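You operate a simulated robot arm through the tools that you are given. There is no shell and no other tool.

You run a simulated robot arm. Do the job below in one go: nothing can be reset, and whatever is moved stays where it is left.

TASK
Find the voltage of the unmarked board: raise the dial a mark at a time till its rows light.
Fine: board between the tester's stops, pins down before the supply goes on; end with the supply off and the dial on that mark.

Only the result counts: the job must be done as asked and must still hold three seconds after the hand-in. Knocking over, shifting, dropping, spilling or breaking anything else fails it.

THE ROBOT
A 6-joint arm with a two-finger gripper, fixed in place. Base frame: the origin is on the floor under the middle of its stand, x ahead of it, y to its left, z up; the work surface is at about z = 0.76. Readings come in m, rad, newtons and seconds.
It reaches about 0.94 m from its shoulder. Its first joint turns from -2.897 to 2.897 rad. Payload 2.54 kg.
The TCP is the grasp point between the finger pads, 0.03 m short of the fingertips. In the tool frame z runs along the fingers and y along their closing line. The gripper opens to 0.116 m; its body begins 0.095 m behind the TCP.
Orientation is that of the tool frame in the base frame, as a unit quaternion [x, y, z, w]. With the fingers straight down and closing along the base's y, the tool's x points along the base's -x, its y along +y and its z along -z.

THE INTERFACE
- The arm moves only by the tool play_rows. Its argument "plan" is a list of rows, each a list of 7 numbers: the shift along the tool's x, y, z in m, then the turn, a rotation vector about the tool's x, y, z in rad, then the finger opening in m, from 0 to 0.116. In form: [[x, y, z, ax, ay, az, grip], ...]. A call has 1 to 20 rows; each row is the pose to reach, as a shift and turn from the pose commanded when the call began, along the tool's axes at that moment. A row lasts 0.2 s, in which the tool goes at most 0.05 m and 0.15 rad; a call with a longer step from one row to the next is refused whole, and so is a gripper value outside its range. A pose out of reach is approached as far as the arm can. The call stops where the force on the tool passes 40 N (or 10 N more than at its start, if that is more) or the arm is blocked; 0.2 s more then pass. The fingers move at their own pace (about 0.072 m/s each) and stop on an object; they squeeze with about 26 N. The grip force told is the motor's: it shows also when the fingers shut on nothing. Time passes only in rows, and 0.2 s behind the last, so rows that repeat a pose let the fingers close. The reply holds the time, the measured pose of the TCP, the force on the tool along the base axes, the opening and the grip force, in the units named above and with some noise, with the torque about the TCP (base axes, N m) and any sound that the robot's microphone picked up.
- Cameras (640 x 400 px; columns grow to the right, rows downward): "scene" is fixed at [0.2187, 0.6497, 1.5336]; the picture's right is [-0.28, -0.96, 0.00], its down [-0.85, 0.25, -0.47] and it looks along [0.45, -0.13, -0.88] (base axes); focal length 348 px, centre (320, 200). "wrist" rides on the gripper at [0.069, -0.015, -0.122] in the tool frame; the picture's right is [0.22, 0.98, 0.00], its down [-0.83, 0.18, -0.53] and it looks along [-0.52, 0.12, 0.85] (tool axes); focal length 251 px, centre (320, 200). There is no depth. A picture from a camera that has moved, and an enlarged one, comes with that camera's place and axes in the base frame and with its lens.
- capture(camera): a new picture of that camera. No time passes.
- close_up(camera, box): a new picture of the part [left, top, right, bottom] of that camera's present view, enlarged. No time passes.
- close_job(): hands the job in; it is judged then, once.

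Places have to be worked out from the pictures, the camera data and where the tool is seen. Open the gripper and draw the arm clear of the work before you hand the job in, unless the task says otherwise.

The tools are called after "Request:" by a JSON object that holds its "method" and its "body". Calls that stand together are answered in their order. play_rows: Moves the arm, as the interface text tells. Its arguments: {"type":"object","properties":{"plan":{"type":"array","items":{"type":"array","items":{"type":"number"}}}},"required":["plan"]} The other tools are called the same way: capture (camera) takes a picture; close_up (camera, box) takes an enlarged picture of a part of a camera's view; close_job () hands the job in.

At the start:

```text
t: 0.0
tcp_pos: [0.319, 0.4375, 1.1374]
ee_rot: [0.001, 1.0, 0.001, 0.0]
force: [0.4, 0.0, 0.0]
wrist_torque: [0.01, -0.02, 0.03]
gripper_width: 0.1162
gripper_force: 0.0
```

scene: 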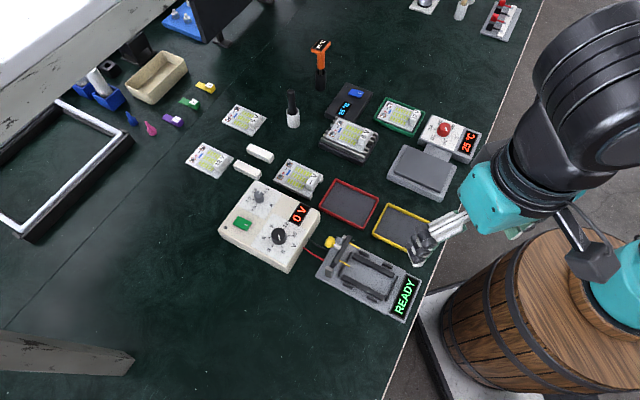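
wrist: 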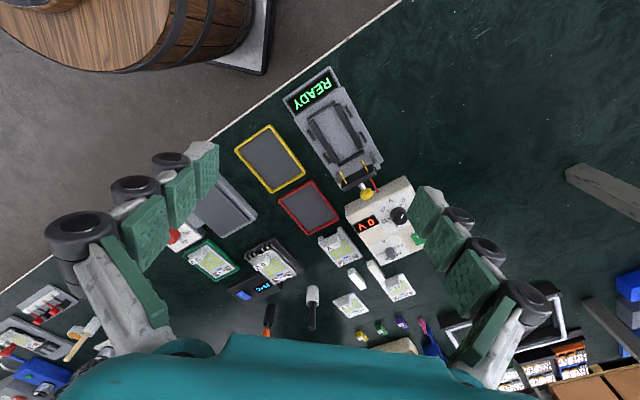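

I start by looking closer at the tester, the supply and the boards.

Request:
{"method": "close_up", "body": {"camera": "scene", "box": [200, 160, 440, 330]}}

Request:
{"method": "close_up", "body": {"camera": "scene", "box": [170, 80, 330, 200]}}

Request:
{"method": "close_up", "body": {"camera": "scene", "box": [310, 70, 490, 200]}}

Request:
{"method": "close_up", "body": {"camera": "wrist", "box": [230, 60, 450, 230]}}

Request:
{"method": "close_up", "body": {"camera": "wrist", "box": [180, 200, 440, 350]}}

```text
2.35 times, centred on (320, 245) of scene
camera zoom: at [0.2187, 0.6497, 1.5336], right [-0.28, -0.96, 0.0], down [-0.85, 0.25, -0.47], along [0.45, -0.13, -0.88], focal length 819 px, centre (320, 94)
```

zoom: 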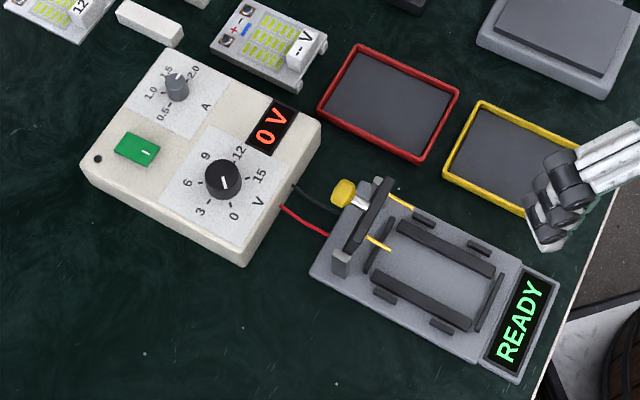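

```text
3.33 times, centred on (250, 140) of scene
camera zoom: at [0.2187, 0.6497, 1.5336], right [-0.28, -0.96, 0.0], down [-0.85, 0.25, -0.47], along [0.45, -0.13, -0.88], focal length 1160 px, centre (553, 400)
```

zoom: 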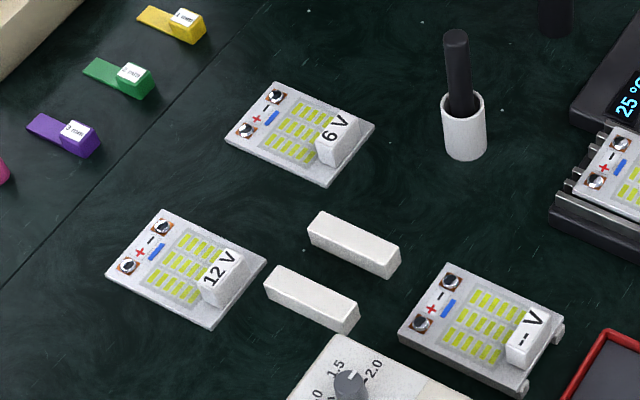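

```text
3.08 times, centred on (400, 135) of scene
camera zoom: at [0.2187, 0.6497, 1.5336], right [-0.28, -0.96, 0.0], down [-0.85, 0.25, -0.47], along [0.45, -0.13, -0.88], focal length 1071 px, centre (74, 400)
```

zoom: 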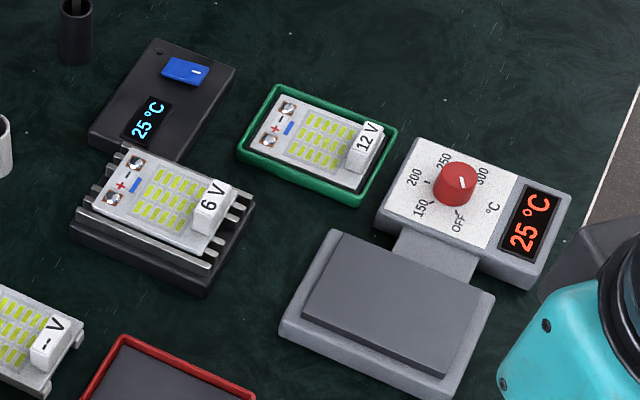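

```text
2.35 times, centred on (340, 145) of wrist
camera zoom: at [0.2507, 0.4215, 1.2595], right [-0.21, 0.98, 0.0], down [0.83, 0.18, 0.54], along [0.52, 0.12, -0.84], focal length 592 px, centre (273, 329)
```

zoom: 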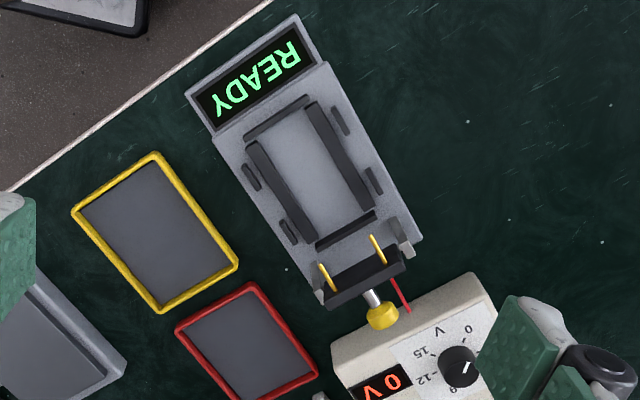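

```text
2.46 times, centred on (310, 275) of wrist
camera zoom: at [0.2507, 0.4215, 1.2595], right [-0.21, 0.98, 0.0], down [0.83, 0.18, 0.54], along [0.52, 0.12, -0.84], focal length 619 px, centre (345, 15)
```

zoom: 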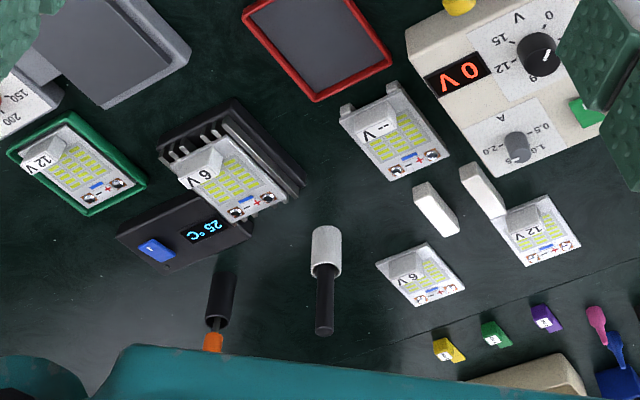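

The unmarked board ("-- V") sits near (0.68, 0.57) and the tester near (0.38, 0.50), both turned about 38-45° from base x. I lower the arm a bit over the tester so the wrist camera can see it in detail.

Request:
{"method": "play_rows", "body": {"plan": [[0, 0.015, 0.04, 0, 0, 0, 0.116], [0, 0.03, 0.08, 0, 0, 0, 0.116], [0, 0.045, 0.12, 0, 0, 0, 0.116], [0, 0.06, 0.15, 0, 0, 0, 0.116], [0, 0.06, 0.15, 0, 0, 0, 0.116]]}}

Request:
{"method": "capture", "body": {"camera": "wrist"}}

Request:
{"method": "close_up", "body": {"camera": "wrist", "box": [200, 60, 460, 230]}}

Request:
{"method": "capture", "body": {"camera": "scene"}}

```text
t: 1.2
tcp_pos: [0.3198, 0.4974, 0.9885]
ee_rot: [0.0, 1.0, 0.001, 0.001]
force: [-0.1, -0.1, 0.3]
wrist_torque: [0.0, -0.01, -0.05]
gripper_width: 0.1159
gripper_force: 0.0
```

```text
taken
camera wrist: at [0.2521, 0.4818, 1.1103], right [-0.21, 0.98, 0.0], down [0.83, 0.18, 0.54], along [0.52, 0.12, -0.84], focal length 251 px, centre (320, 200)
```

wrist: 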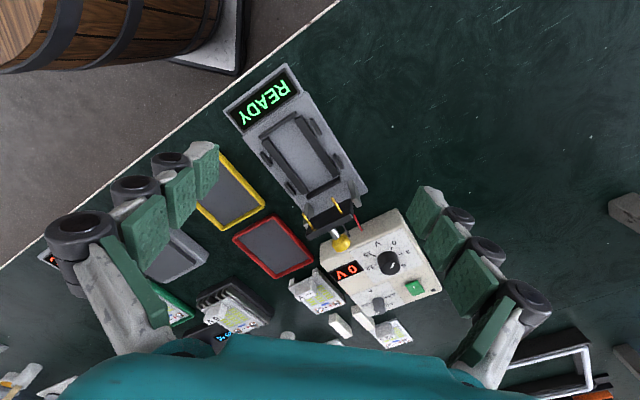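

```text
2.35 times, centred on (330, 145) of wrist
camera zoom: at [0.2521, 0.4818, 1.1103], right [-0.21, 0.98, 0.0], down [0.83, 0.18, 0.54], along [0.52, 0.12, -0.84], focal length 592 px, centre (296, 329)
```

zoom: 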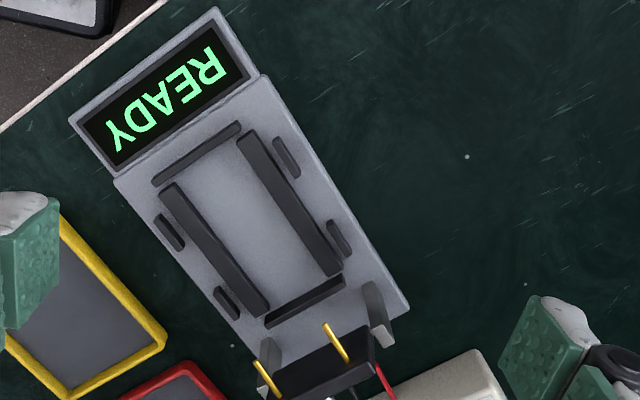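

```text
taken
```

scene: 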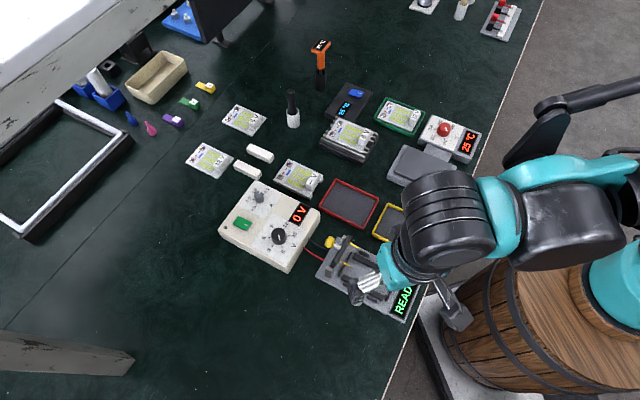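

The tester has two support rails, four side stops, two end stops and a pivoting pin bar with a yellow knob. I shift toward the knob to see how the pin lever works and the supply's dial.

Request:
{"method": "play_rows", "body": {"plan": [[-0.03, 0.015, 0.015, 0, 0, 0, 0.116], [-0.06, 0.03, 0.03, 0, 0, 0, 0.116], [-0.09, 0.045, 0.04, 0, 0, 0, 0.116], [-0.1, 0.06, 0.05, 0, 0, 0, 0.116], [-0.1, 0.06, 0.05, 0, 0, 0, 0.116]]}}

Request:
{"method": "capture", "body": {"camera": "wrist"}}

Request:
{"method": "close_up", "body": {"camera": "wrist", "box": [220, 60, 480, 240]}}

```text
t: 2.4
tcp_pos: [0.4202, 0.5564, 0.9375]
ee_rot: [0.001, 1.0, 0.0, 0.0]
force: [-0.2, -0.1, 0.5]
wrist_torque: [0.02, -0.01, 0.02]
gripper_width: 0.116
gripper_force: 0.0
```

```text
taken
camera wrist: at [0.3512, 0.5411, 1.06], right [-0.21, 0.98, 0.0], down [0.83, 0.18, 0.54], along [0.52, 0.12, -0.84], focal length 251 px, centre (320, 200)
```

wrist: 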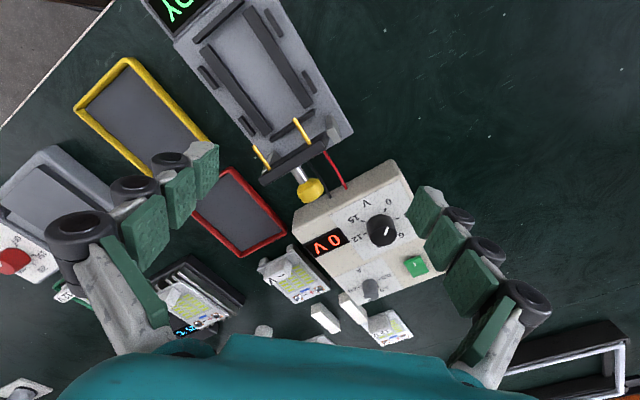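

```text
2.22 times, centred on (350, 150) of wrist
camera zoom: at [0.3512, 0.5411, 1.06], right [-0.21, 0.98, 0.0], down [0.83, 0.18, 0.54], along [0.52, 0.12, -0.84], focal length 559 px, centre (253, 311)
```

zoom: 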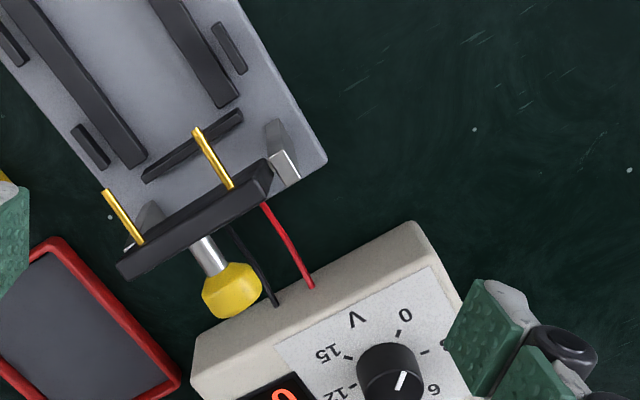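

I zoom in on the dial and switch to read the pointer.

Request:
{"method": "close_up", "body": {"camera": "wrist", "box": [290, 150, 450, 310]}}

Request:
{"method": "close_up", "body": {"camera": "scene", "box": [210, 170, 350, 280]}}

Request:
{"method": "close_up", "body": {"camera": "scene", "box": [265, 210, 305, 250]}}

Request:
{"method": "close_up", "body": {"camera": "wrist", "box": [350, 190, 430, 260]}}

```text
2.50 times, centred on (370, 230) of wrist
camera zoom: at [0.3512, 0.5411, 1.06], right [-0.21, 0.98, 0.0], down [0.83, 0.18, 0.54], along [0.52, 0.12, -0.84], focal length 629 px, centre (195, 125)
```

zoom: 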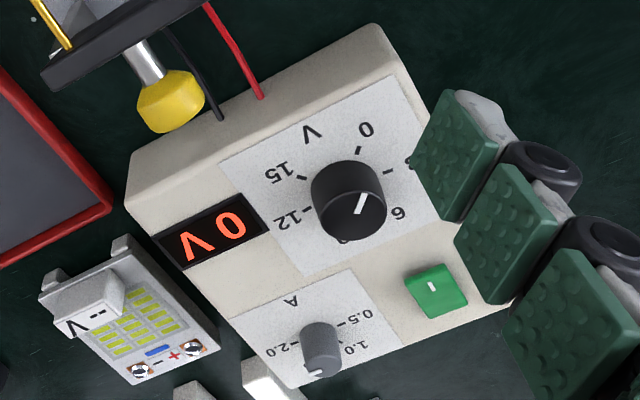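

```text
3.64 times, centred on (280, 225) of scene
camera zoom: at [0.2187, 0.6497, 1.5336], right [-0.28, -0.96, 0.0], down [-0.85, 0.25, -0.47], along [0.45, -0.13, -0.88], focal length 1266 px, centre (466, 109)
```

zoom: 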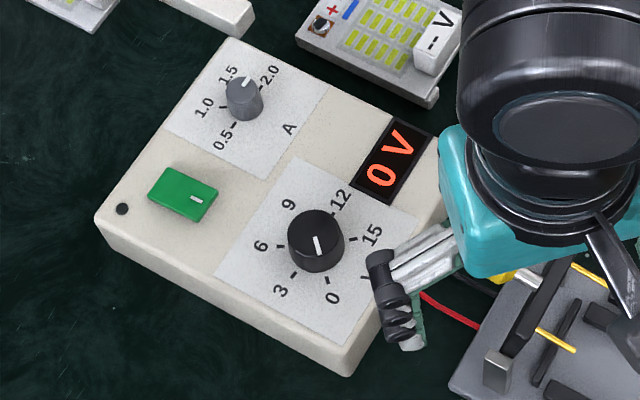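

```text
10.00 times, centred on (285, 230) of scene
camera zoom: at [0.2187, 0.6497, 1.5336], right [-0.28, -0.96, 0.0], down [-0.85, 0.25, -0.47], along [0.45, -0.13, -0.88], focal length 3480 px, centre (670, -100)
```

zoom: 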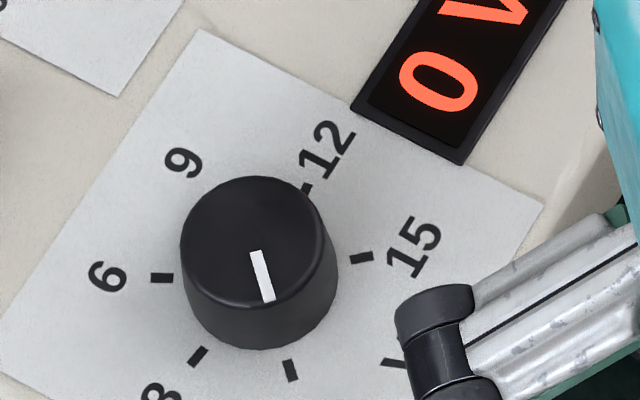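

```text
5.71 times, centred on (390, 225) of wrist
camera zoom: at [0.3512, 0.5411, 1.06], right [-0.21, 0.98, 0.0], down [0.83, 0.18, 0.54], along [0.52, 0.12, -0.84], focal length 1437 px, centre (-80, 57)
```

zoom: 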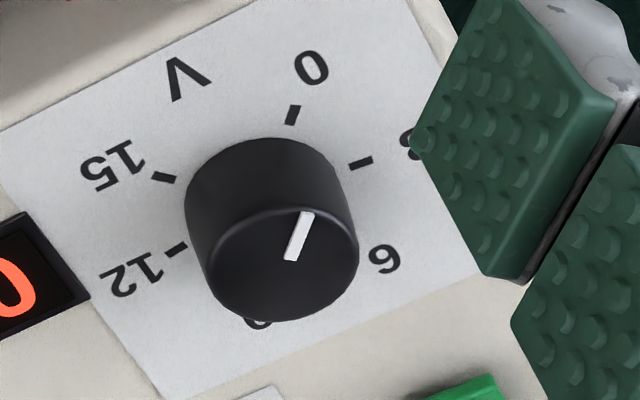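

The dial points to 0 and the supply is off; the pin lever knob stands at about (0.46, 0.56, 0.867), tilted back toward the supply, so swinging it toward the stage should lower the pins. Next I look at the unmarked board from closer.

Request:
{"method": "play_rows", "body": {"plan": [[-0.04, -0.01, -0.02, 0, 0, 0, 0.116], [-0.08, -0.02, -0.03, 0, 0, 0, 0.116], [-0.12, -0.03, -0.03, 0, 0, 0, 0.116], [-0.15, -0.03, -0.03, 0, 0, 0, 0.116], [-0.15, -0.03, -0.03, 0, 0, 0, 0.116]]}}

Request:
{"method": "capture", "body": {"camera": "wrist"}}

Request:
{"method": "close_up", "body": {"camera": "wrist", "box": [240, 100, 400, 220]}}

Request:
{"method": "capture", "body": {"camera": "scene"}}

```text
t: 3.6
tcp_pos: [0.5712, 0.5269, 0.9671]
ee_rot: [0.001, 1.0, 0.001, 0.001]
force: [-0.9, -0.5, -0.5]
wrist_torque: [0.0, -0.01, -0.05]
gripper_width: 0.116
gripper_force: 0.1
```

```text
taken
camera wrist: at [0.5023, 0.5104, 1.0893], right [-0.21, 0.98, 0.0], down [0.83, 0.18, 0.54], along [0.52, 0.12, -0.84], focal length 251 px, centre (320, 200)
```

wrist: 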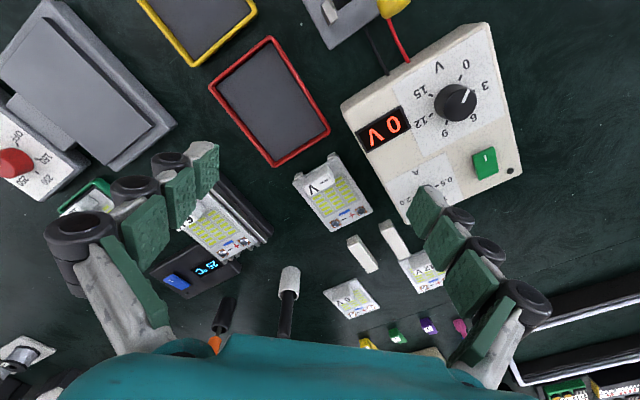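

```text
3.33 times, centred on (320, 160) of wrist
camera zoom: at [0.5023, 0.5104, 1.0893], right [-0.21, 0.98, 0.0], down [0.83, 0.18, 0.54], along [0.52, 0.12, -0.84], focal length 838 px, centre (320, 333)
```

zoom: 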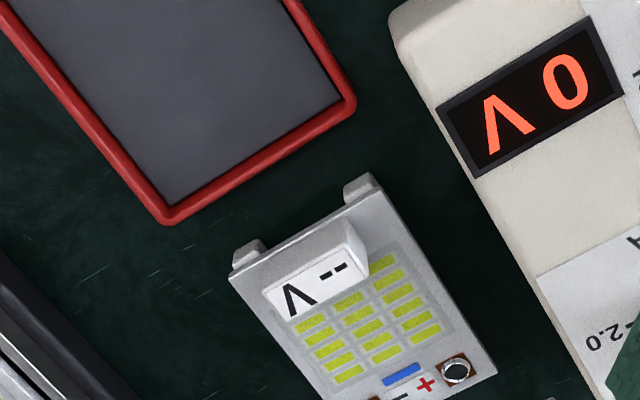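

```text
taken
```

scene: 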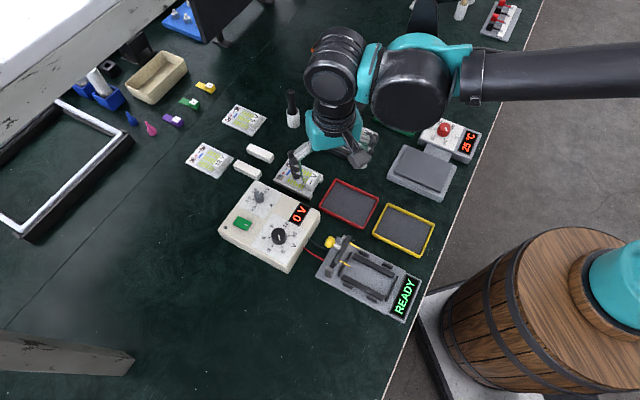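

The board's centre is near (0.681, 0.573), about 0.07 × 0.10 m at 45° yaw, top at z≈0.787; the stage centre is near (0.393, 0.490), also at 45°. I turn the tool 45° counter-clockwise and move above the board with the fingers narrowed to 0.09 so they clear the supply.

Request:
{"method": "play_rows", "body": {"plan": [[-0.018, 0.007, 0.0, 0, 0, -0.131, 0.09], [-0.036, 0.015, 0.0, 0, 0, -0.262, 0.09], [-0.056, 0.022, 0.0, 0, 0, -0.393, 0.09], [-0.075, 0.03, 0.0, 0, 0, -0.524, 0.09], [-0.094, 0.038, 0.02, 0, 0, -0.655, 0.09], [-0.112, 0.045, 0.04, 0, 0, -0.785, 0.09], [-0.112, 0.045, 0.06, 0, 0, -0.785, 0.09], [-0.112, 0.045, 0.06, 0, 0, -0.785, 0.09]]}}

Request:
{"method": "capture", "body": {"camera": "wrist"}}

Request:
{"method": "close_up", "body": {"camera": "wrist", "box": [200, 50, 440, 200]}}

Request:
{"method": "capture", "body": {"camera": "scene"}}

```text
t: 5.4
tcp_pos: [0.6828, 0.5715, 0.9094]
ee_rot: [-0.383, 0.924, 0.0, 0.001]
force: [0.0, 0.3, -0.3]
wrist_torque: [-0.01, -0.01, 0.04]
gripper_width: 0.0903
gripper_force: 0.1
```

```text
taken
camera wrist: at [0.6445, 0.5127, 1.0311], right [-0.84, 0.54, 0.0], down [0.46, 0.71, 0.54], along [0.29, 0.45, -0.84], focal length 251 px, centre (320, 200)
```

wrist: 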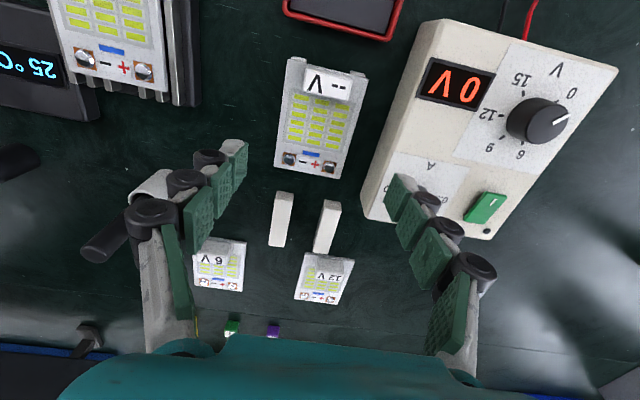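

```text
2.67 times, centred on (320, 125) of wrist
camera zoom: at [0.6445, 0.5127, 1.0311], right [-0.84, 0.54, 0.0], down [0.46, 0.71, 0.54], along [0.29, 0.45, -0.84], focal length 670 px, centre (320, 400)
```

zoom: 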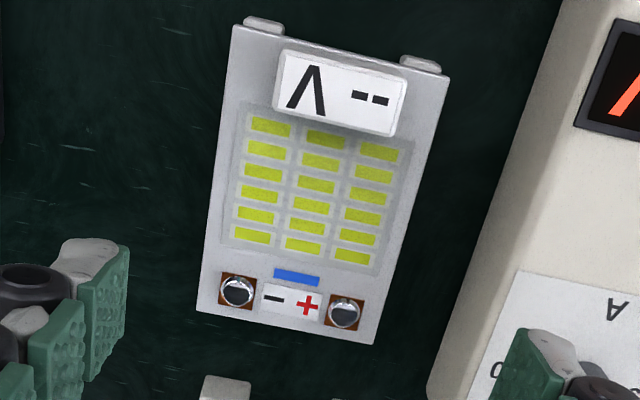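

```text
taken
```

scene: 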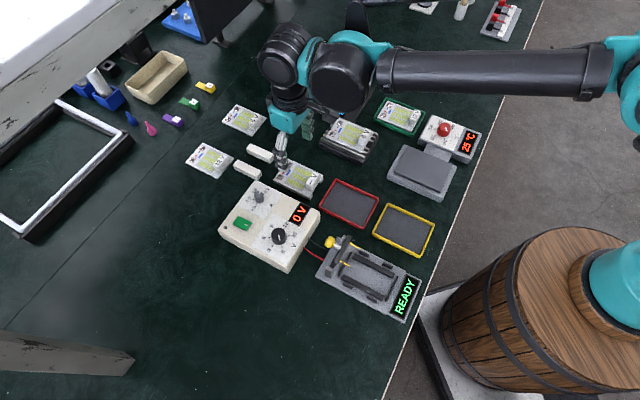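

The board is almost centred under the tool, about 3 mm off along the tool's -y and turned about 0.9° more. I correct this and descend partway to check the height and finger fit.

Request:
{"method": "play_rows", "body": {"plan": [[0, -0.003, 0.02, 0, 0, -0.0155, 0.09], [0, -0.003, 0.045, 0, 0, -0.0155, 0.09], [0, -0.003, 0.065, 0, 0, -0.0155, 0.09], [0, -0.003, 0.065, 0, 0, -0.0155, 0.09]]}}

Request:
{"method": "capture", "body": {"camera": "wrist"}}

Request:
{"method": "close_up", "body": {"camera": "wrist", "box": [200, 30, 440, 180]}}

Request:
{"method": "close_up", "body": {"camera": "scene", "box": [230, 90, 370, 210]}}

```text
t: 6.4
tcp_pos: [0.6825, 0.5704, 0.8443]
ee_rot: [-0.388, 0.922, 0.001, 0.0]
force: [0.0, 0.3, 0.0]
wrist_torque: [0.02, -0.02, 0.0]
gripper_width: 0.09
gripper_force: 0.0
```

```text
taken
camera wrist: at [0.6468, 0.5101, 0.9653], right [-0.85, 0.53, 0.0], down [0.44, 0.72, 0.54], along [0.28, 0.46, -0.84], focal length 251 px, centre (320, 200)
```

wrist: 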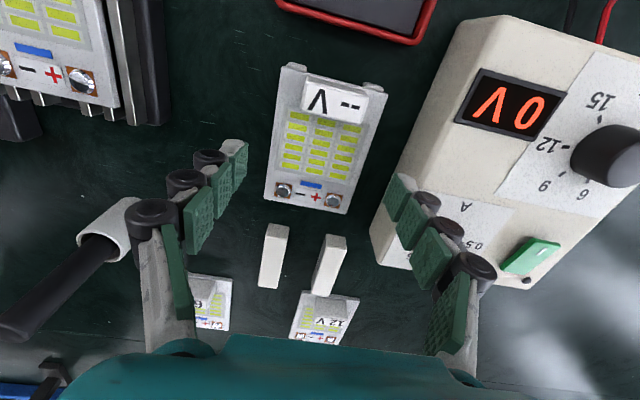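

```text
2.67 times, centred on (320, 105) of wrist
camera zoom: at [0.6468, 0.5101, 0.9653], right [-0.85, 0.53, 0.0], down [0.44, 0.72, 0.54], along [0.28, 0.46, -0.84], focal length 670 px, centre (320, 453)
```

zoom: 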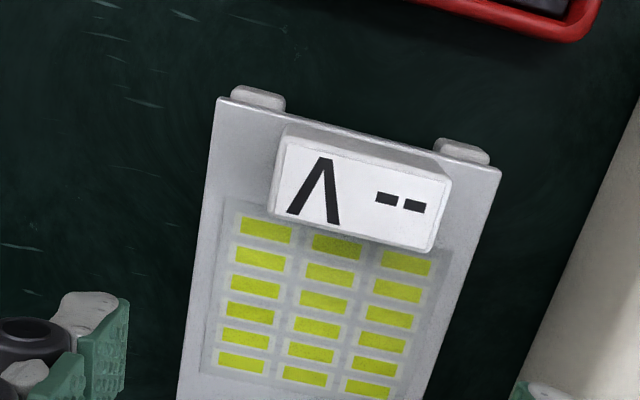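

```text
3.33 times, centred on (300, 150) of scene
camera zoom: at [0.2187, 0.6497, 1.5336], right [-0.28, -0.96, 0.0], down [-0.85, 0.25, -0.47], along [0.45, -0.13, -0.88], focal length 1160 px, centre (387, 367)
```

zoom: 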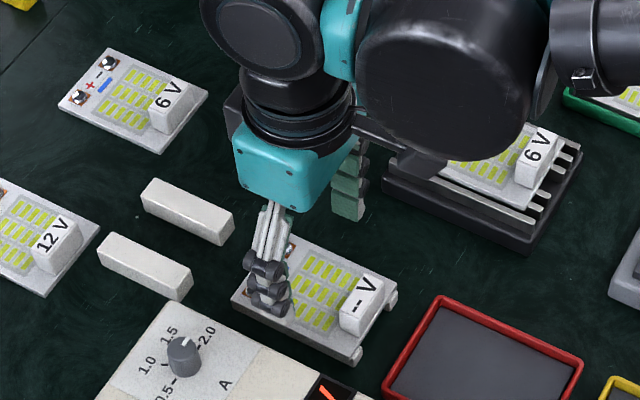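

The board top comes out at z≈0.787 (size ≈0.07×0.10), centred within 1 mm under the tool; the supply wall is only about 69 mm from the centre plane. I narrow the opening to 0.080 and come down a little to check both clearances.

Request:
{"method": "play_rows", "body": {"plan": [[0, -0.0005, 0.0, 0, 0, 0, 0.08], [0, -0.0005, 0.0, 0, 0, 0, 0.08], [0, -0.0005, 0.015, 0, 0, 0, 0.08], [0, -0.0005, 0.02, 0, 0, 0, 0.08], [0, -0.0005, 0.02, 0, 0, 0, 0.08]]}}

Request:
{"method": "capture", "body": {"camera": "wrist"}}

Request:
{"method": "close_up", "body": {"camera": "wrist", "box": [200, 60, 440, 240]}}

Request:
{"method": "close_up", "body": {"camera": "scene", "box": [250, 110, 350, 210]}}

```text
t: 7.6
tcp_pos: [0.684, 0.57, 0.8238]
ee_rot: [-0.388, 0.921, 0.0, 0.001]
force: [0.3, 0.3, -0.9]
wrist_torque: [0.0, -0.02, 0.0]
gripper_width: 0.0799
gripper_force: 0.0
```

```text
taken
camera wrist: at [0.6474, 0.5094, 0.945], right [-0.85, 0.53, 0.0], down [0.44, 0.72, 0.54], along [0.28, 0.46, -0.84], focal length 251 px, centre (320, 200)
```

wrist: 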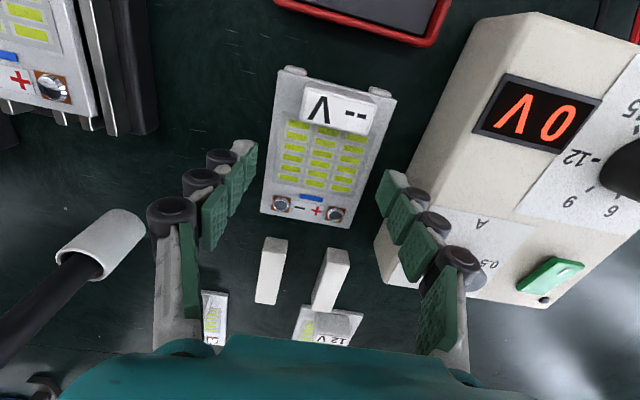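

```text
2.22 times, centred on (320, 150) of wrist
camera zoom: at [0.6474, 0.5094, 0.945], right [-0.85, 0.53, 0.0], down [0.44, 0.72, 0.54], along [0.28, 0.46, -0.84], focal length 559 px, centre (320, 311)
```

zoom: 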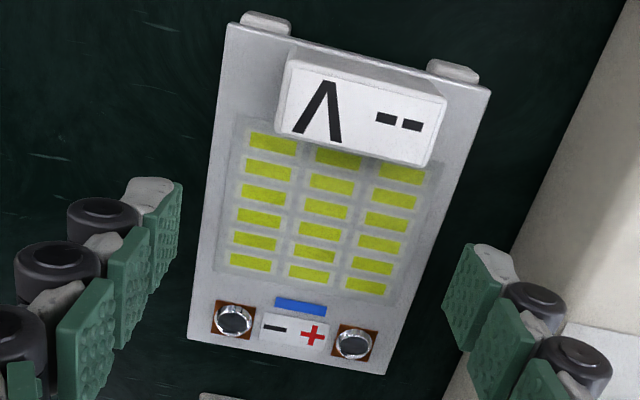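

```text
4.00 times, centred on (300, 160) of scene
camera zoom: at [0.2187, 0.6497, 1.5336], right [-0.28, -0.96, 0.0], down [-0.85, 0.25, -0.47], along [0.45, -0.13, -0.88], focal length 1392 px, centre (400, 360)
```

zoom: 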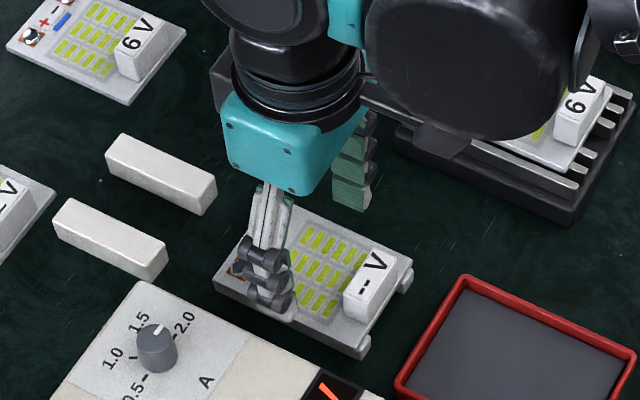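

The fingers straddle the board evenly (board edges at ±35 mm, opening 80 mm) with a few mm to the supply wall. I descend 20 mm straight down so the tips reach just under the board's lower edge, without closing yet.

Request:
{"method": "play_rows", "body": {"plan": [[0.0015, 0, 0.005, 0, 0, 0, 0.08], [0.0015, 0, 0.01, 0, 0, 0, 0.08], [0.0015, 0, 0.015, 0, 0, 0, 0.08], [0.0015, 0, 0.02, 0, 0, 0, 0.08], [0.0015, 0, 0.02, 0, 0, 0, 0.08]]}}

Request:
{"method": "capture", "body": {"camera": "wrist"}}

Request:
{"method": "close_up", "body": {"camera": "scene", "box": [250, 110, 350, 210]}}

```text
t: 8.8
tcp_pos: [0.6833, 0.57, 0.8036]
ee_rot: [-0.389, 0.921, 0.0, 0.001]
force: [0.2, 0.1, -0.2]
wrist_torque: [0.0, -0.02, -0.02]
gripper_width: 0.08
gripper_force: 0.1
```

```text
taken
camera wrist: at [0.6462, 0.5082, 0.9254], right [-0.85, 0.53, 0.0], down [0.44, 0.72, 0.54], along [0.28, 0.46, -0.84], focal length 251 px, centre (320, 200)
```

wrist: 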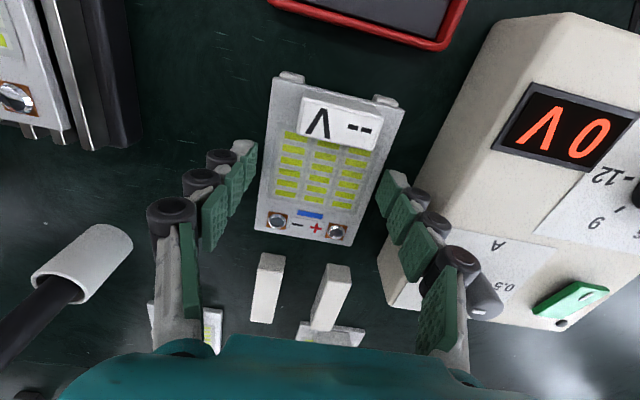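

```text
4.00 times, centred on (300, 160) of scene
camera zoom: at [0.2187, 0.6497, 1.5336], right [-0.28, -0.96, 0.0], down [-0.85, 0.25, -0.47], along [0.45, -0.13, -0.88], focal length 1392 px, centre (400, 360)
```

zoom: 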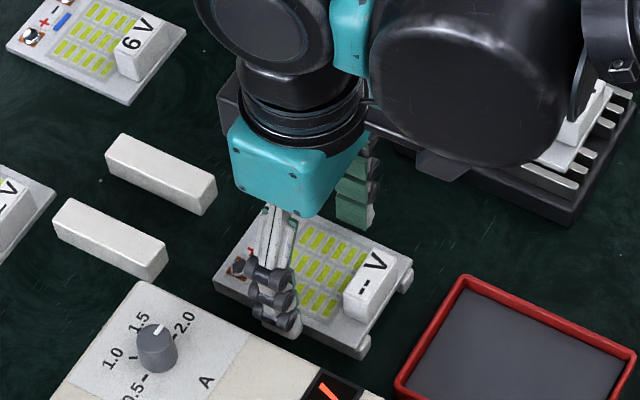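

Both tips are beside the board with no contact. I close the fingers on the board's edges.

Request:
{"method": "play_rows", "body": {"plan": [[0, 0, 0, 0, 0, 0, 0.074], [0, 0, 0, 0, 0, 0, 0.06], [0, 0, 0, 0, 0, 0, 0.06], [0, 0, 0, 0, 0, 0, 0.06]]}}

Request:
{"method": "capture", "body": {"camera": "wrist"}}

Request:
{"method": "close_up", "body": {"camera": "wrist", "box": [200, 60, 440, 260]}}

```text
t: 9.4
tcp_pos: [0.6826, 0.5688, 0.8094]
ee_rot: [-0.389, 0.921, 0.001, 0.003]
force: [0.3, 2.7, 52.8]
wrist_torque: [0.3, 0.69, -0.17]
gripper_width: 0.0482
gripper_force: 24.5
stopped in row 2: the force on the tool passed its limit at 47 N (the readings are from after the stop); the commanded pose is now the measured one
```

```text
taken
camera wrist: at [0.6456, 0.5075, 0.9309], right [-0.85, 0.53, 0.0], down [0.44, 0.72, 0.54], along [0.28, 0.46, -0.84], focal length 251 px, centre (320, 200)
```

wrist: 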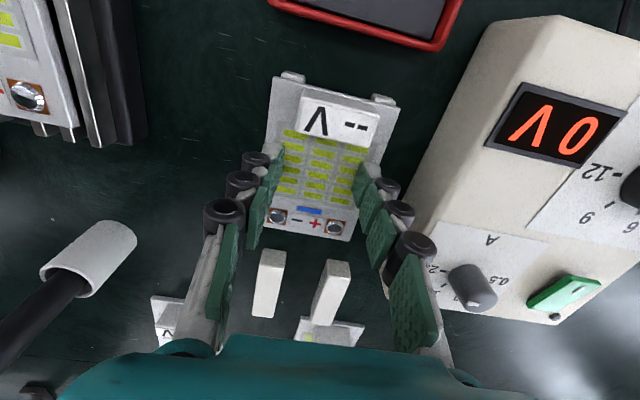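

```text
2.00 times, centred on (320, 160) of wrist
camera zoom: at [0.6456, 0.5075, 0.9309], right [-0.85, 0.53, 0.0], down [0.44, 0.72, 0.54], along [0.28, 0.46, -0.84], focal length 503 px, centre (320, 280)
```

zoom: 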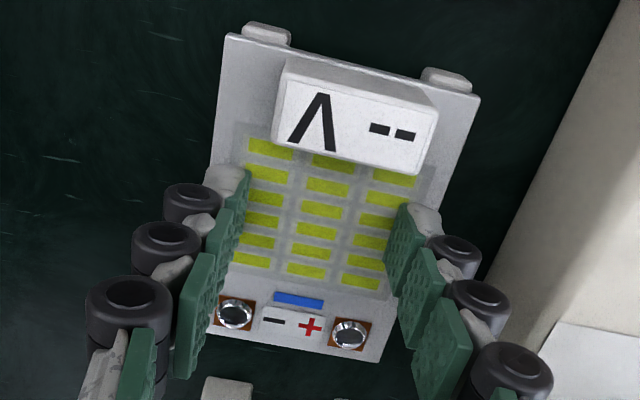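

The fingertips rode up onto the board's top instead of catching its edges (force 52 N up, width 0.048), so the board top is lower than I judged. I relieve the pressure by lifting straight up gently while opening the fingers.

Request:
{"method": "play_rows", "body": {"plan": [[0, 0, -0.005, 0, 0, 0, 0.06], [0, 0, -0.012, 0, 0, 0, 0.06], [0, 0, -0.02, 0, 0, 0, 0.07], [0, 0, -0.03, 0, 0, 0, 0.08], [0, 0, -0.03, 0, 0, 0, 0.08]]}}

Request:
{"method": "capture", "body": {"camera": "wrist"}}

Request:
{"method": "close_up", "body": {"camera": "wrist", "box": [200, 40, 440, 220]}}

Request:
{"method": "close_up", "body": {"camera": "scene", "box": [250, 110, 350, 210]}}

```text
t: 10.6
tcp_pos: [0.683, 0.5686, 0.8361]
ee_rot: [-0.389, 0.921, 0.001, 0.001]
force: [0.1, 0.7, 0.5]
wrist_torque: [-0.03, 0.0, -0.01]
gripper_width: 0.0802
gripper_force: 0.1
```

```text
taken
camera wrist: at [0.6467, 0.5082, 0.958], right [-0.85, 0.53, 0.0], down [0.44, 0.72, 0.54], along [0.28, 0.46, -0.84], focal length 251 px, centre (320, 200)
```

wrist: 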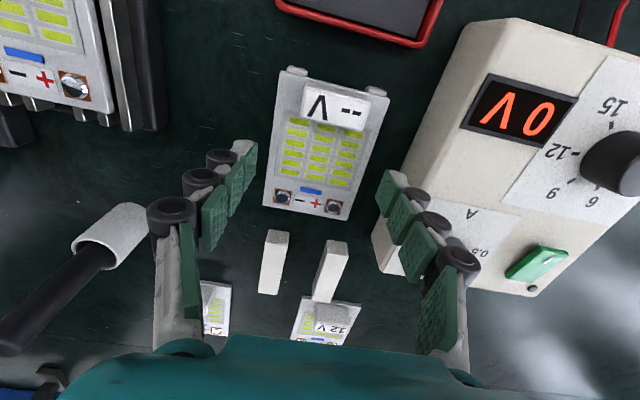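

```text
2.22 times, centred on (320, 130) of wrist
camera zoom: at [0.6467, 0.5082, 0.958], right [-0.85, 0.53, 0.0], down [0.44, 0.72, 0.54], along [0.28, 0.46, -0.84], focal length 559 px, centre (320, 356)
```

zoom: 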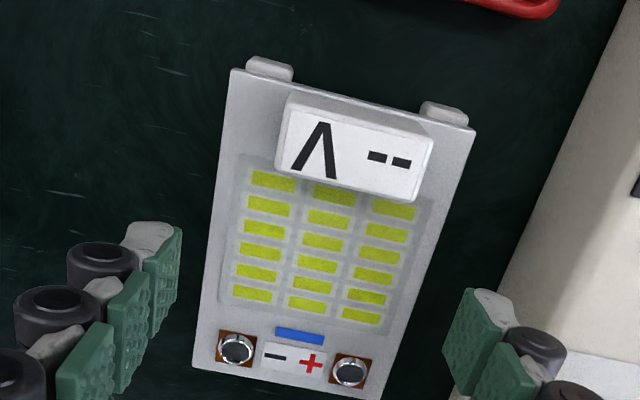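

```text
4.00 times, centred on (300, 160) of scene
camera zoom: at [0.2187, 0.6497, 1.5336], right [-0.28, -0.96, 0.0], down [-0.85, 0.25, -0.47], along [0.45, -0.13, -0.88], focal length 1392 px, centre (400, 360)
```

zoom: 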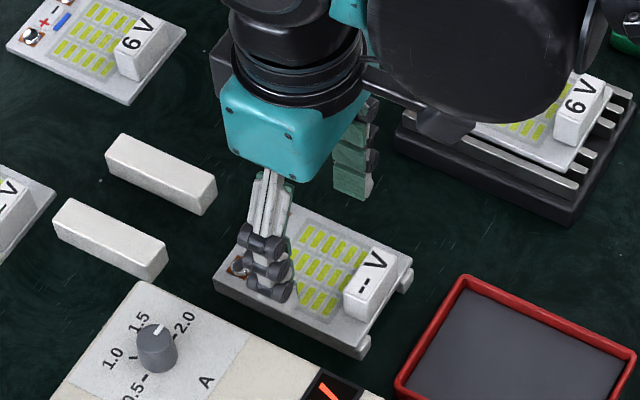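

The board looks unmoved. I zoom in on its side in the scene view to judge its thickness and how it is supported.

Request:
{"method": "close_up", "body": {"camera": "scene", "box": [290, 155, 350, 205]}}

Request:
{"method": "close_up", "body": {"camera": "scene", "box": [230, 135, 310, 205]}}

Request:
{"method": "close_up", "body": {"camera": "wrist", "box": [130, 110, 290, 260]}}

```text
8.00 times, centred on (320, 180) of scene
camera zoom: at [0.2187, 0.6497, 1.5336], right [-0.28, -0.96, 0.0], down [-0.85, 0.25, -0.47], along [0.45, -0.13, -0.88], focal length 2784 px, centre (320, 360)
```

zoom: 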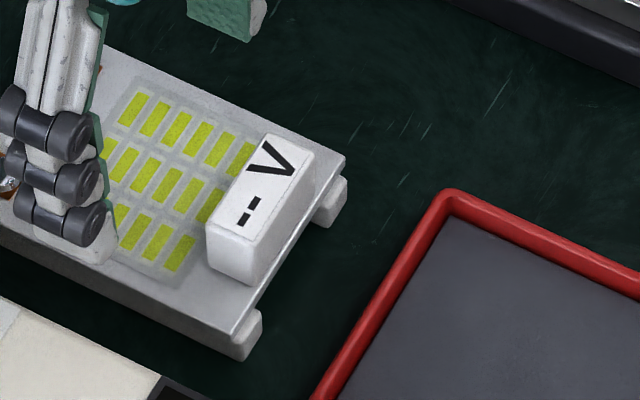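

```text
5.71 times, centred on (270, 170) of scene
camera zoom: at [0.2187, 0.6497, 1.5336], right [-0.28, -0.96, 0.0], down [-0.85, 0.25, -0.47], along [0.45, -0.13, -0.88], focal length 1989 px, centre (606, 371)
```

zoom: 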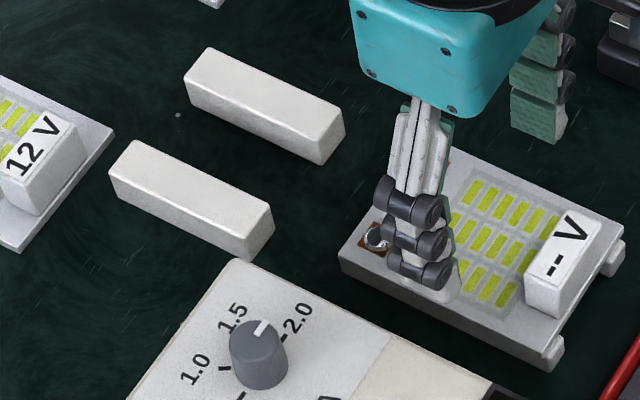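

```text
2.67 times, centred on (210, 185) of wrist
camera zoom: at [0.6467, 0.5082, 0.958], right [-0.85, 0.53, 0.0], down [0.44, 0.72, 0.54], along [0.28, 0.46, -0.84], focal length 670 px, centre (613, 240)
```

zoom: 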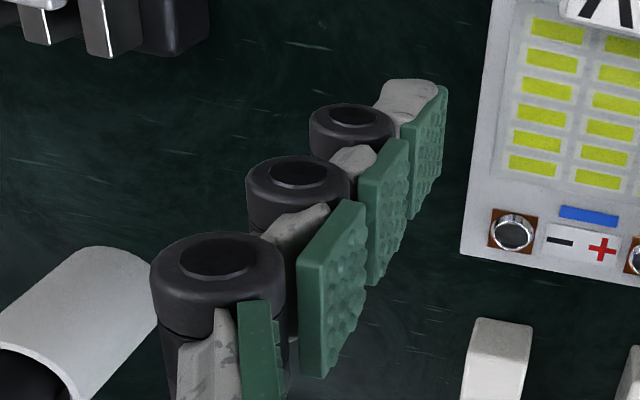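

The board is a thin plate on two bars inset a few mm, top probably near 0.779, so the tips must go deeper (about 5 mm above the table) for the pads' flat part to meet its edges. I descend 40 mm slowly with the opening at 0.080.

Request:
{"method": "play_rows", "body": {"plan": [[0, 0, 0.01, 0, 0, 0, 0.08], [0, 0, 0.02, 0, 0, 0, 0.08], [0, 0, 0.03, 0, 0, 0, 0.08], [0, 0, 0.036, 0, 0, 0, 0.08], [0, 0, 0.04, 0, 0, 0, 0.08], [0, 0, 0.04, 0, 0, 0, 0.08]]}}

Request:
{"method": "capture", "body": {"camera": "wrist"}}

Request:
{"method": "close_up", "body": {"camera": "scene", "box": [265, 140, 345, 205]}}

Request:
{"method": "close_up", "body": {"camera": "wrist", "box": [200, 80, 440, 260]}}

```text
t: 12.0
tcp_pos: [0.6844, 0.5696, 0.7959]
ee_rot: [-0.389, 0.921, 0.0, 0.001]
force: [0.3, -0.2, 0.5]
wrist_torque: [-0.01, -0.01, 0.01]
gripper_width: 0.08
gripper_force: 0.1
```

```text
taken
camera wrist: at [0.6472, 0.5087, 0.9176], right [-0.85, 0.53, 0.0], down [0.44, 0.72, 0.54], along [0.28, 0.46, -0.84], focal length 251 px, centre (320, 200)
```

wrist: 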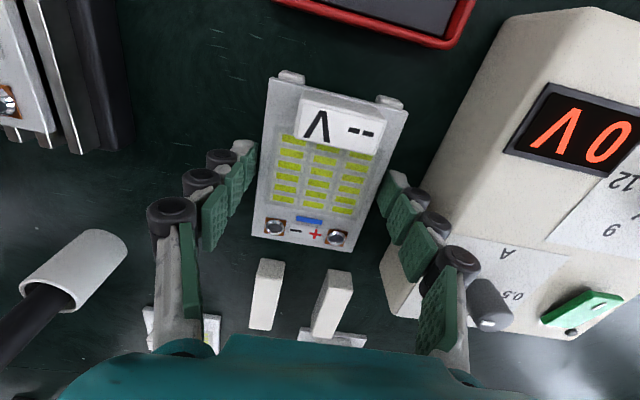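

```text
6.15 times, centred on (305, 172) of scene
camera zoom: at [0.2187, 0.6497, 1.5336], right [-0.28, -0.96, 0.0], down [-0.85, 0.25, -0.47], along [0.45, -0.13, -0.88], focal length 2142 px, centre (412, 369)
```

zoom: 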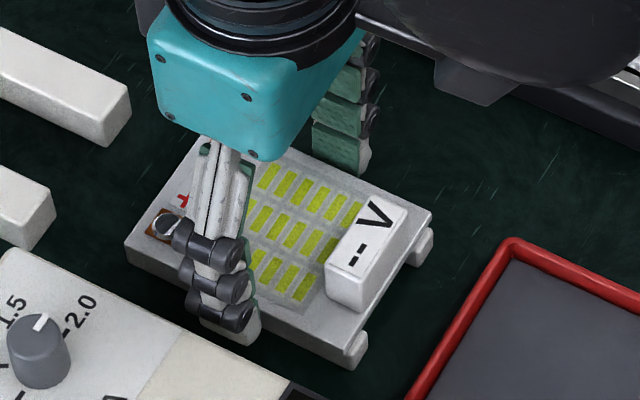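

```text
2.22 times, centred on (320, 170) of wrist
camera zoom: at [0.6472, 0.5087, 0.9176], right [-0.85, 0.53, 0.0], down [0.44, 0.72, 0.54], along [0.28, 0.46, -0.84], focal length 559 px, centre (320, 267)
```

zoom: 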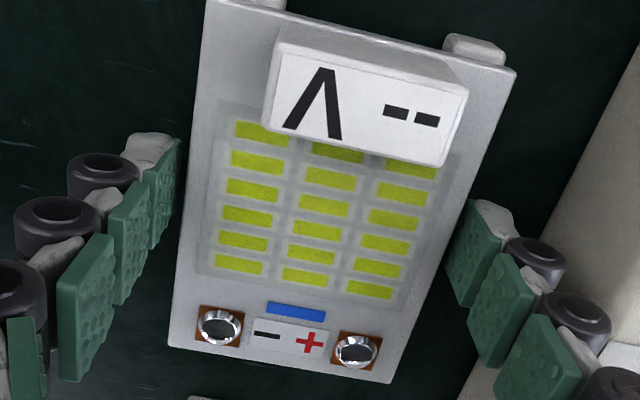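

The tips are now well below the board's underside (board top computed at 0.779, width ≈0.074), and it is centred between the pads. I close on it gently.

Request:
{"method": "play_rows", "body": {"plan": [[0, 0, 0, 0, 0, 0, 0.076], [0, 0, 0, 0, 0, 0, 0.072], [0, 0, 0, 0, 0, 0, 0.068], [0, 0, 0, 0, 0, 0, 0.068]]}}

Request:
{"method": "close_up", "body": {"camera": "wrist", "box": [200, 80, 440, 260]}}

```text
t: 13.0
tcp_pos: [0.6846, 0.5695, 0.7958]
ee_rot: [-0.389, 0.921, 0.0, 0.002]
force: [1.8, 1.1, 6.5]
wrist_torque: [-0.03, -0.01, -0.07]
gripper_width: 0.074
gripper_force: 26.2
```

```text
2.22 times, centred on (320, 170) of wrist
camera zoom: at [0.6471, 0.5087, 0.918], right [-0.85, 0.53, 0.0], down [0.44, 0.72, 0.54], along [0.28, 0.46, -0.84], focal length 559 px, centre (320, 267)
```

zoom: 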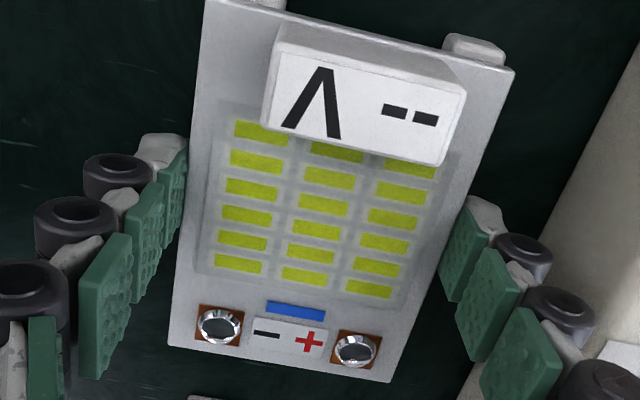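

The fingers stopped at 0.074 m with 26 N: the board is gripped. I lift it straight up slowly.

Request:
{"method": "play_rows", "body": {"plan": [[0, 0, -0.004, 0, 0, 0, 0.068], [0, 0, -0.01, 0, 0, 0, 0.068], [0, 0, -0.02, 0, 0, 0, 0.068], [0, 0, -0.035, 0, 0, 0, 0.068], [0, 0, -0.05, 0, 0, 0, 0.068], [0, 0, -0.05, 0, 0, 0, 0.068]]}}

Request:
{"method": "capture", "body": {"camera": "wrist"}}

Request:
{"method": "close_up", "body": {"camera": "scene", "box": [245, 120, 345, 205]}}

```text
t: 14.4
tcp_pos: [0.6839, 0.569, 0.8436]
ee_rot: [-0.389, 0.921, 0.001, 0.001]
force: [-0.5, -0.1, -0.8]
wrist_torque: [0.03, 0.01, -0.04]
gripper_width: 0.0739
gripper_force: 26.5
```

```text
taken
camera wrist: at [0.6466, 0.5082, 0.9667], right [-0.85, 0.53, 0.0], down [0.44, 0.72, 0.54], along [0.28, 0.46, -0.84], focal length 251 px, centre (320, 200)
```

wrist: 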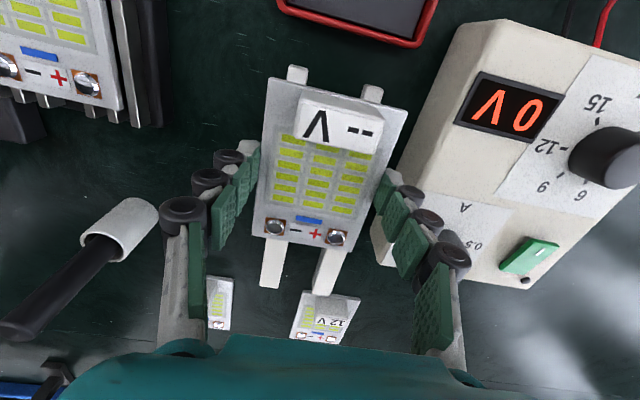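

```text
4.71 times, centred on (295, 162) of scene
camera zoom: at [0.2187, 0.6497, 1.5336], right [-0.28, -0.96, 0.0], down [-0.85, 0.25, -0.47], along [0.45, -0.13, -0.88], focal length 1638 px, centre (438, 376)
```

zoom: 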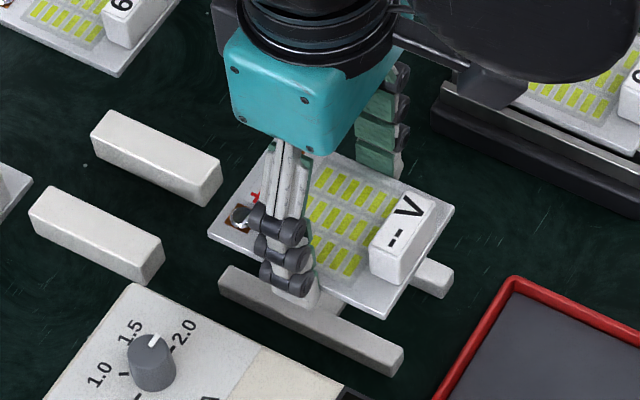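

The board is up and the bars stayed in place. I raise it further and carry it over the tester's stage.

Request:
{"method": "play_rows", "body": {"plan": [[0, 0, -0.045, 0, 0, 0, 0.068], [0, 0, -0.09, 0, 0, 0, 0.068], [0.032, 0.019, -0.096, 0, 0, 0, 0.068], [0.065, 0.038, -0.096, 0, 0, 0, 0.068], [0.097, 0.057, -0.096, 0, 0, 0, 0.068], [0.13, 0.077, -0.096, 0, 0, 0, 0.068], [0.162, 0.096, -0.096, 0, 0, 0, 0.068], [0.195, 0.115, -0.096, 0, 0, 0, 0.068], [0.227, 0.134, -0.096, 0, 0, 0, 0.068], [0.2594, 0.1534, -0.096, 0, 0, 0, 0.068], [0.2594, 0.1534, -0.096, 0, 0, 0, 0.068]]}}

Request:
{"method": "capture", "body": {"camera": "wrist"}}

Request:
{"method": "capture", "body": {"camera": "scene"}}

Request:
{"method": "close_up", "body": {"camera": "wrist", "box": [180, 0, 460, 240]}}

```text
t: 16.8
tcp_pos: [0.3921, 0.4906, 0.9393]
ee_rot: [-0.39, 0.921, 0.001, 0.002]
force: [0.7, 0.0, -0.8]
wrist_torque: [0.0, -0.02, 0.0]
gripper_width: 0.0739
gripper_force: 25.9
```

```text
taken
camera wrist: at [0.3552, 0.4298, 1.0617], right [-0.85, 0.53, 0.0], down [0.44, 0.72, 0.54], along [0.28, 0.46, -0.84], focal length 251 px, centre (320, 200)
```

wrist: 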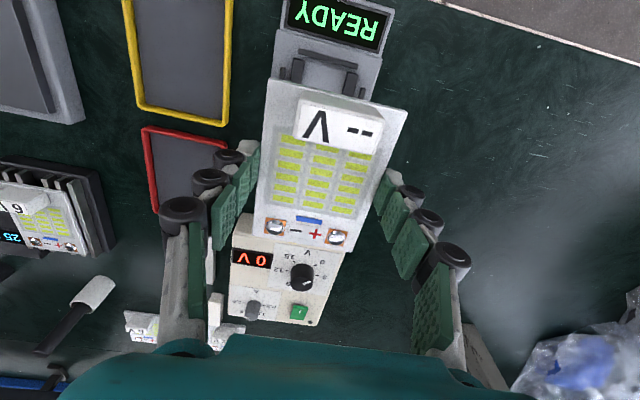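

```text
taken
```

scene: 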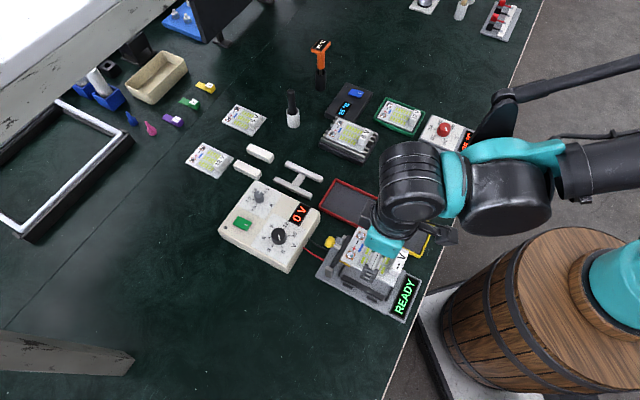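

```text
1.67 times, centred on (320, 120) of wrist
camera zoom: at [0.3552, 0.4298, 1.0617], right [-0.85, 0.53, 0.0], down [0.44, 0.72, 0.54], along [0.28, 0.46, -0.84], focal length 419 px, centre (320, 333)
```

zoom: 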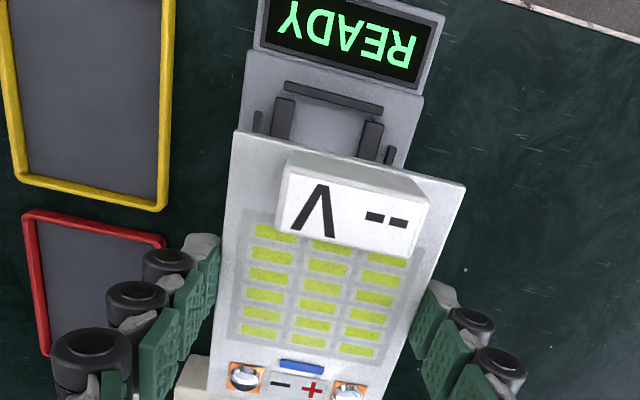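

The held board covers most of the stage, but the READY-end stop, rail ends and side stops are visible. I zoom in there to measure the misalignment.

Request:
{"method": "close_up", "body": {"camera": "wrist", "box": [260, 20, 400, 110]}}

Request:
{"method": "close_up", "body": {"camera": "wrist", "box": [200, 60, 440, 260]}}

Request:
{"method": "close_up", "body": {"camera": "scene", "box": [310, 220, 440, 330]}}

```text
4.44 times, centred on (330, 65) of wrist
camera zoom: at [0.3552, 0.4298, 1.0617], right [-0.85, 0.53, 0.0], down [0.44, 0.72, 0.54], along [0.28, 0.46, -0.84], focal length 1118 px, centre (276, 800)
```

zoom: 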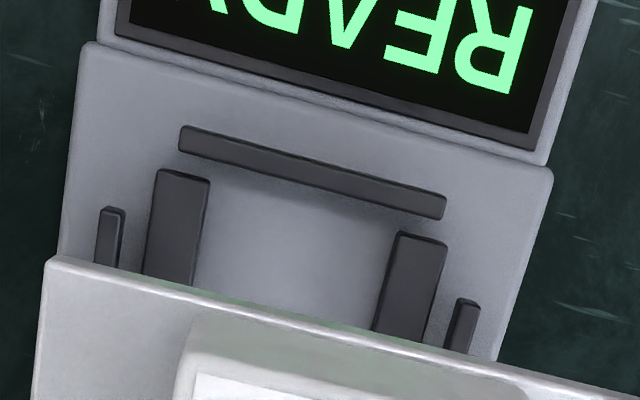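

```text
2.00 times, centred on (320, 160) of wrist
camera zoom: at [0.3552, 0.4298, 1.0617], right [-0.85, 0.53, 0.0], down [0.44, 0.72, 0.54], along [0.28, 0.46, -0.84], focal length 503 px, centre (320, 280)
```

zoom: 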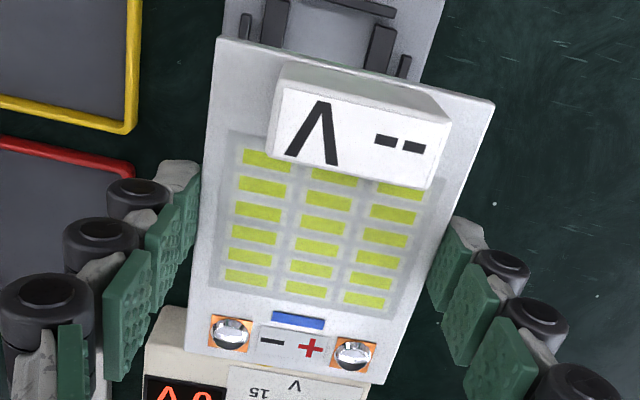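

```text
3.64 times, centred on (375, 275) of scene
camera zoom: at [0.2187, 0.6497, 1.5336], right [-0.28, -0.96, 0.0], down [-0.85, 0.25, -0.47], along [0.45, -0.13, -0.88], focal length 1266 px, centre (120, -73)
```

zoom: 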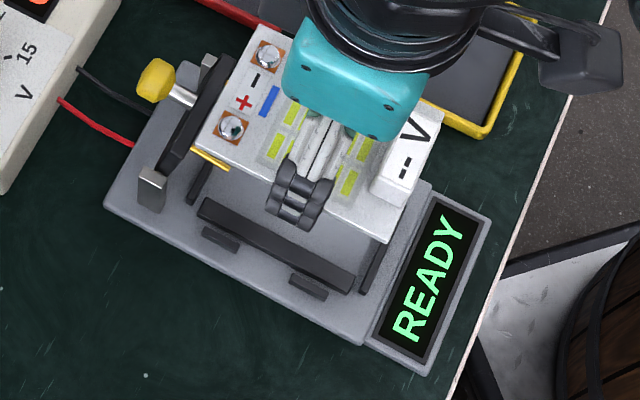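

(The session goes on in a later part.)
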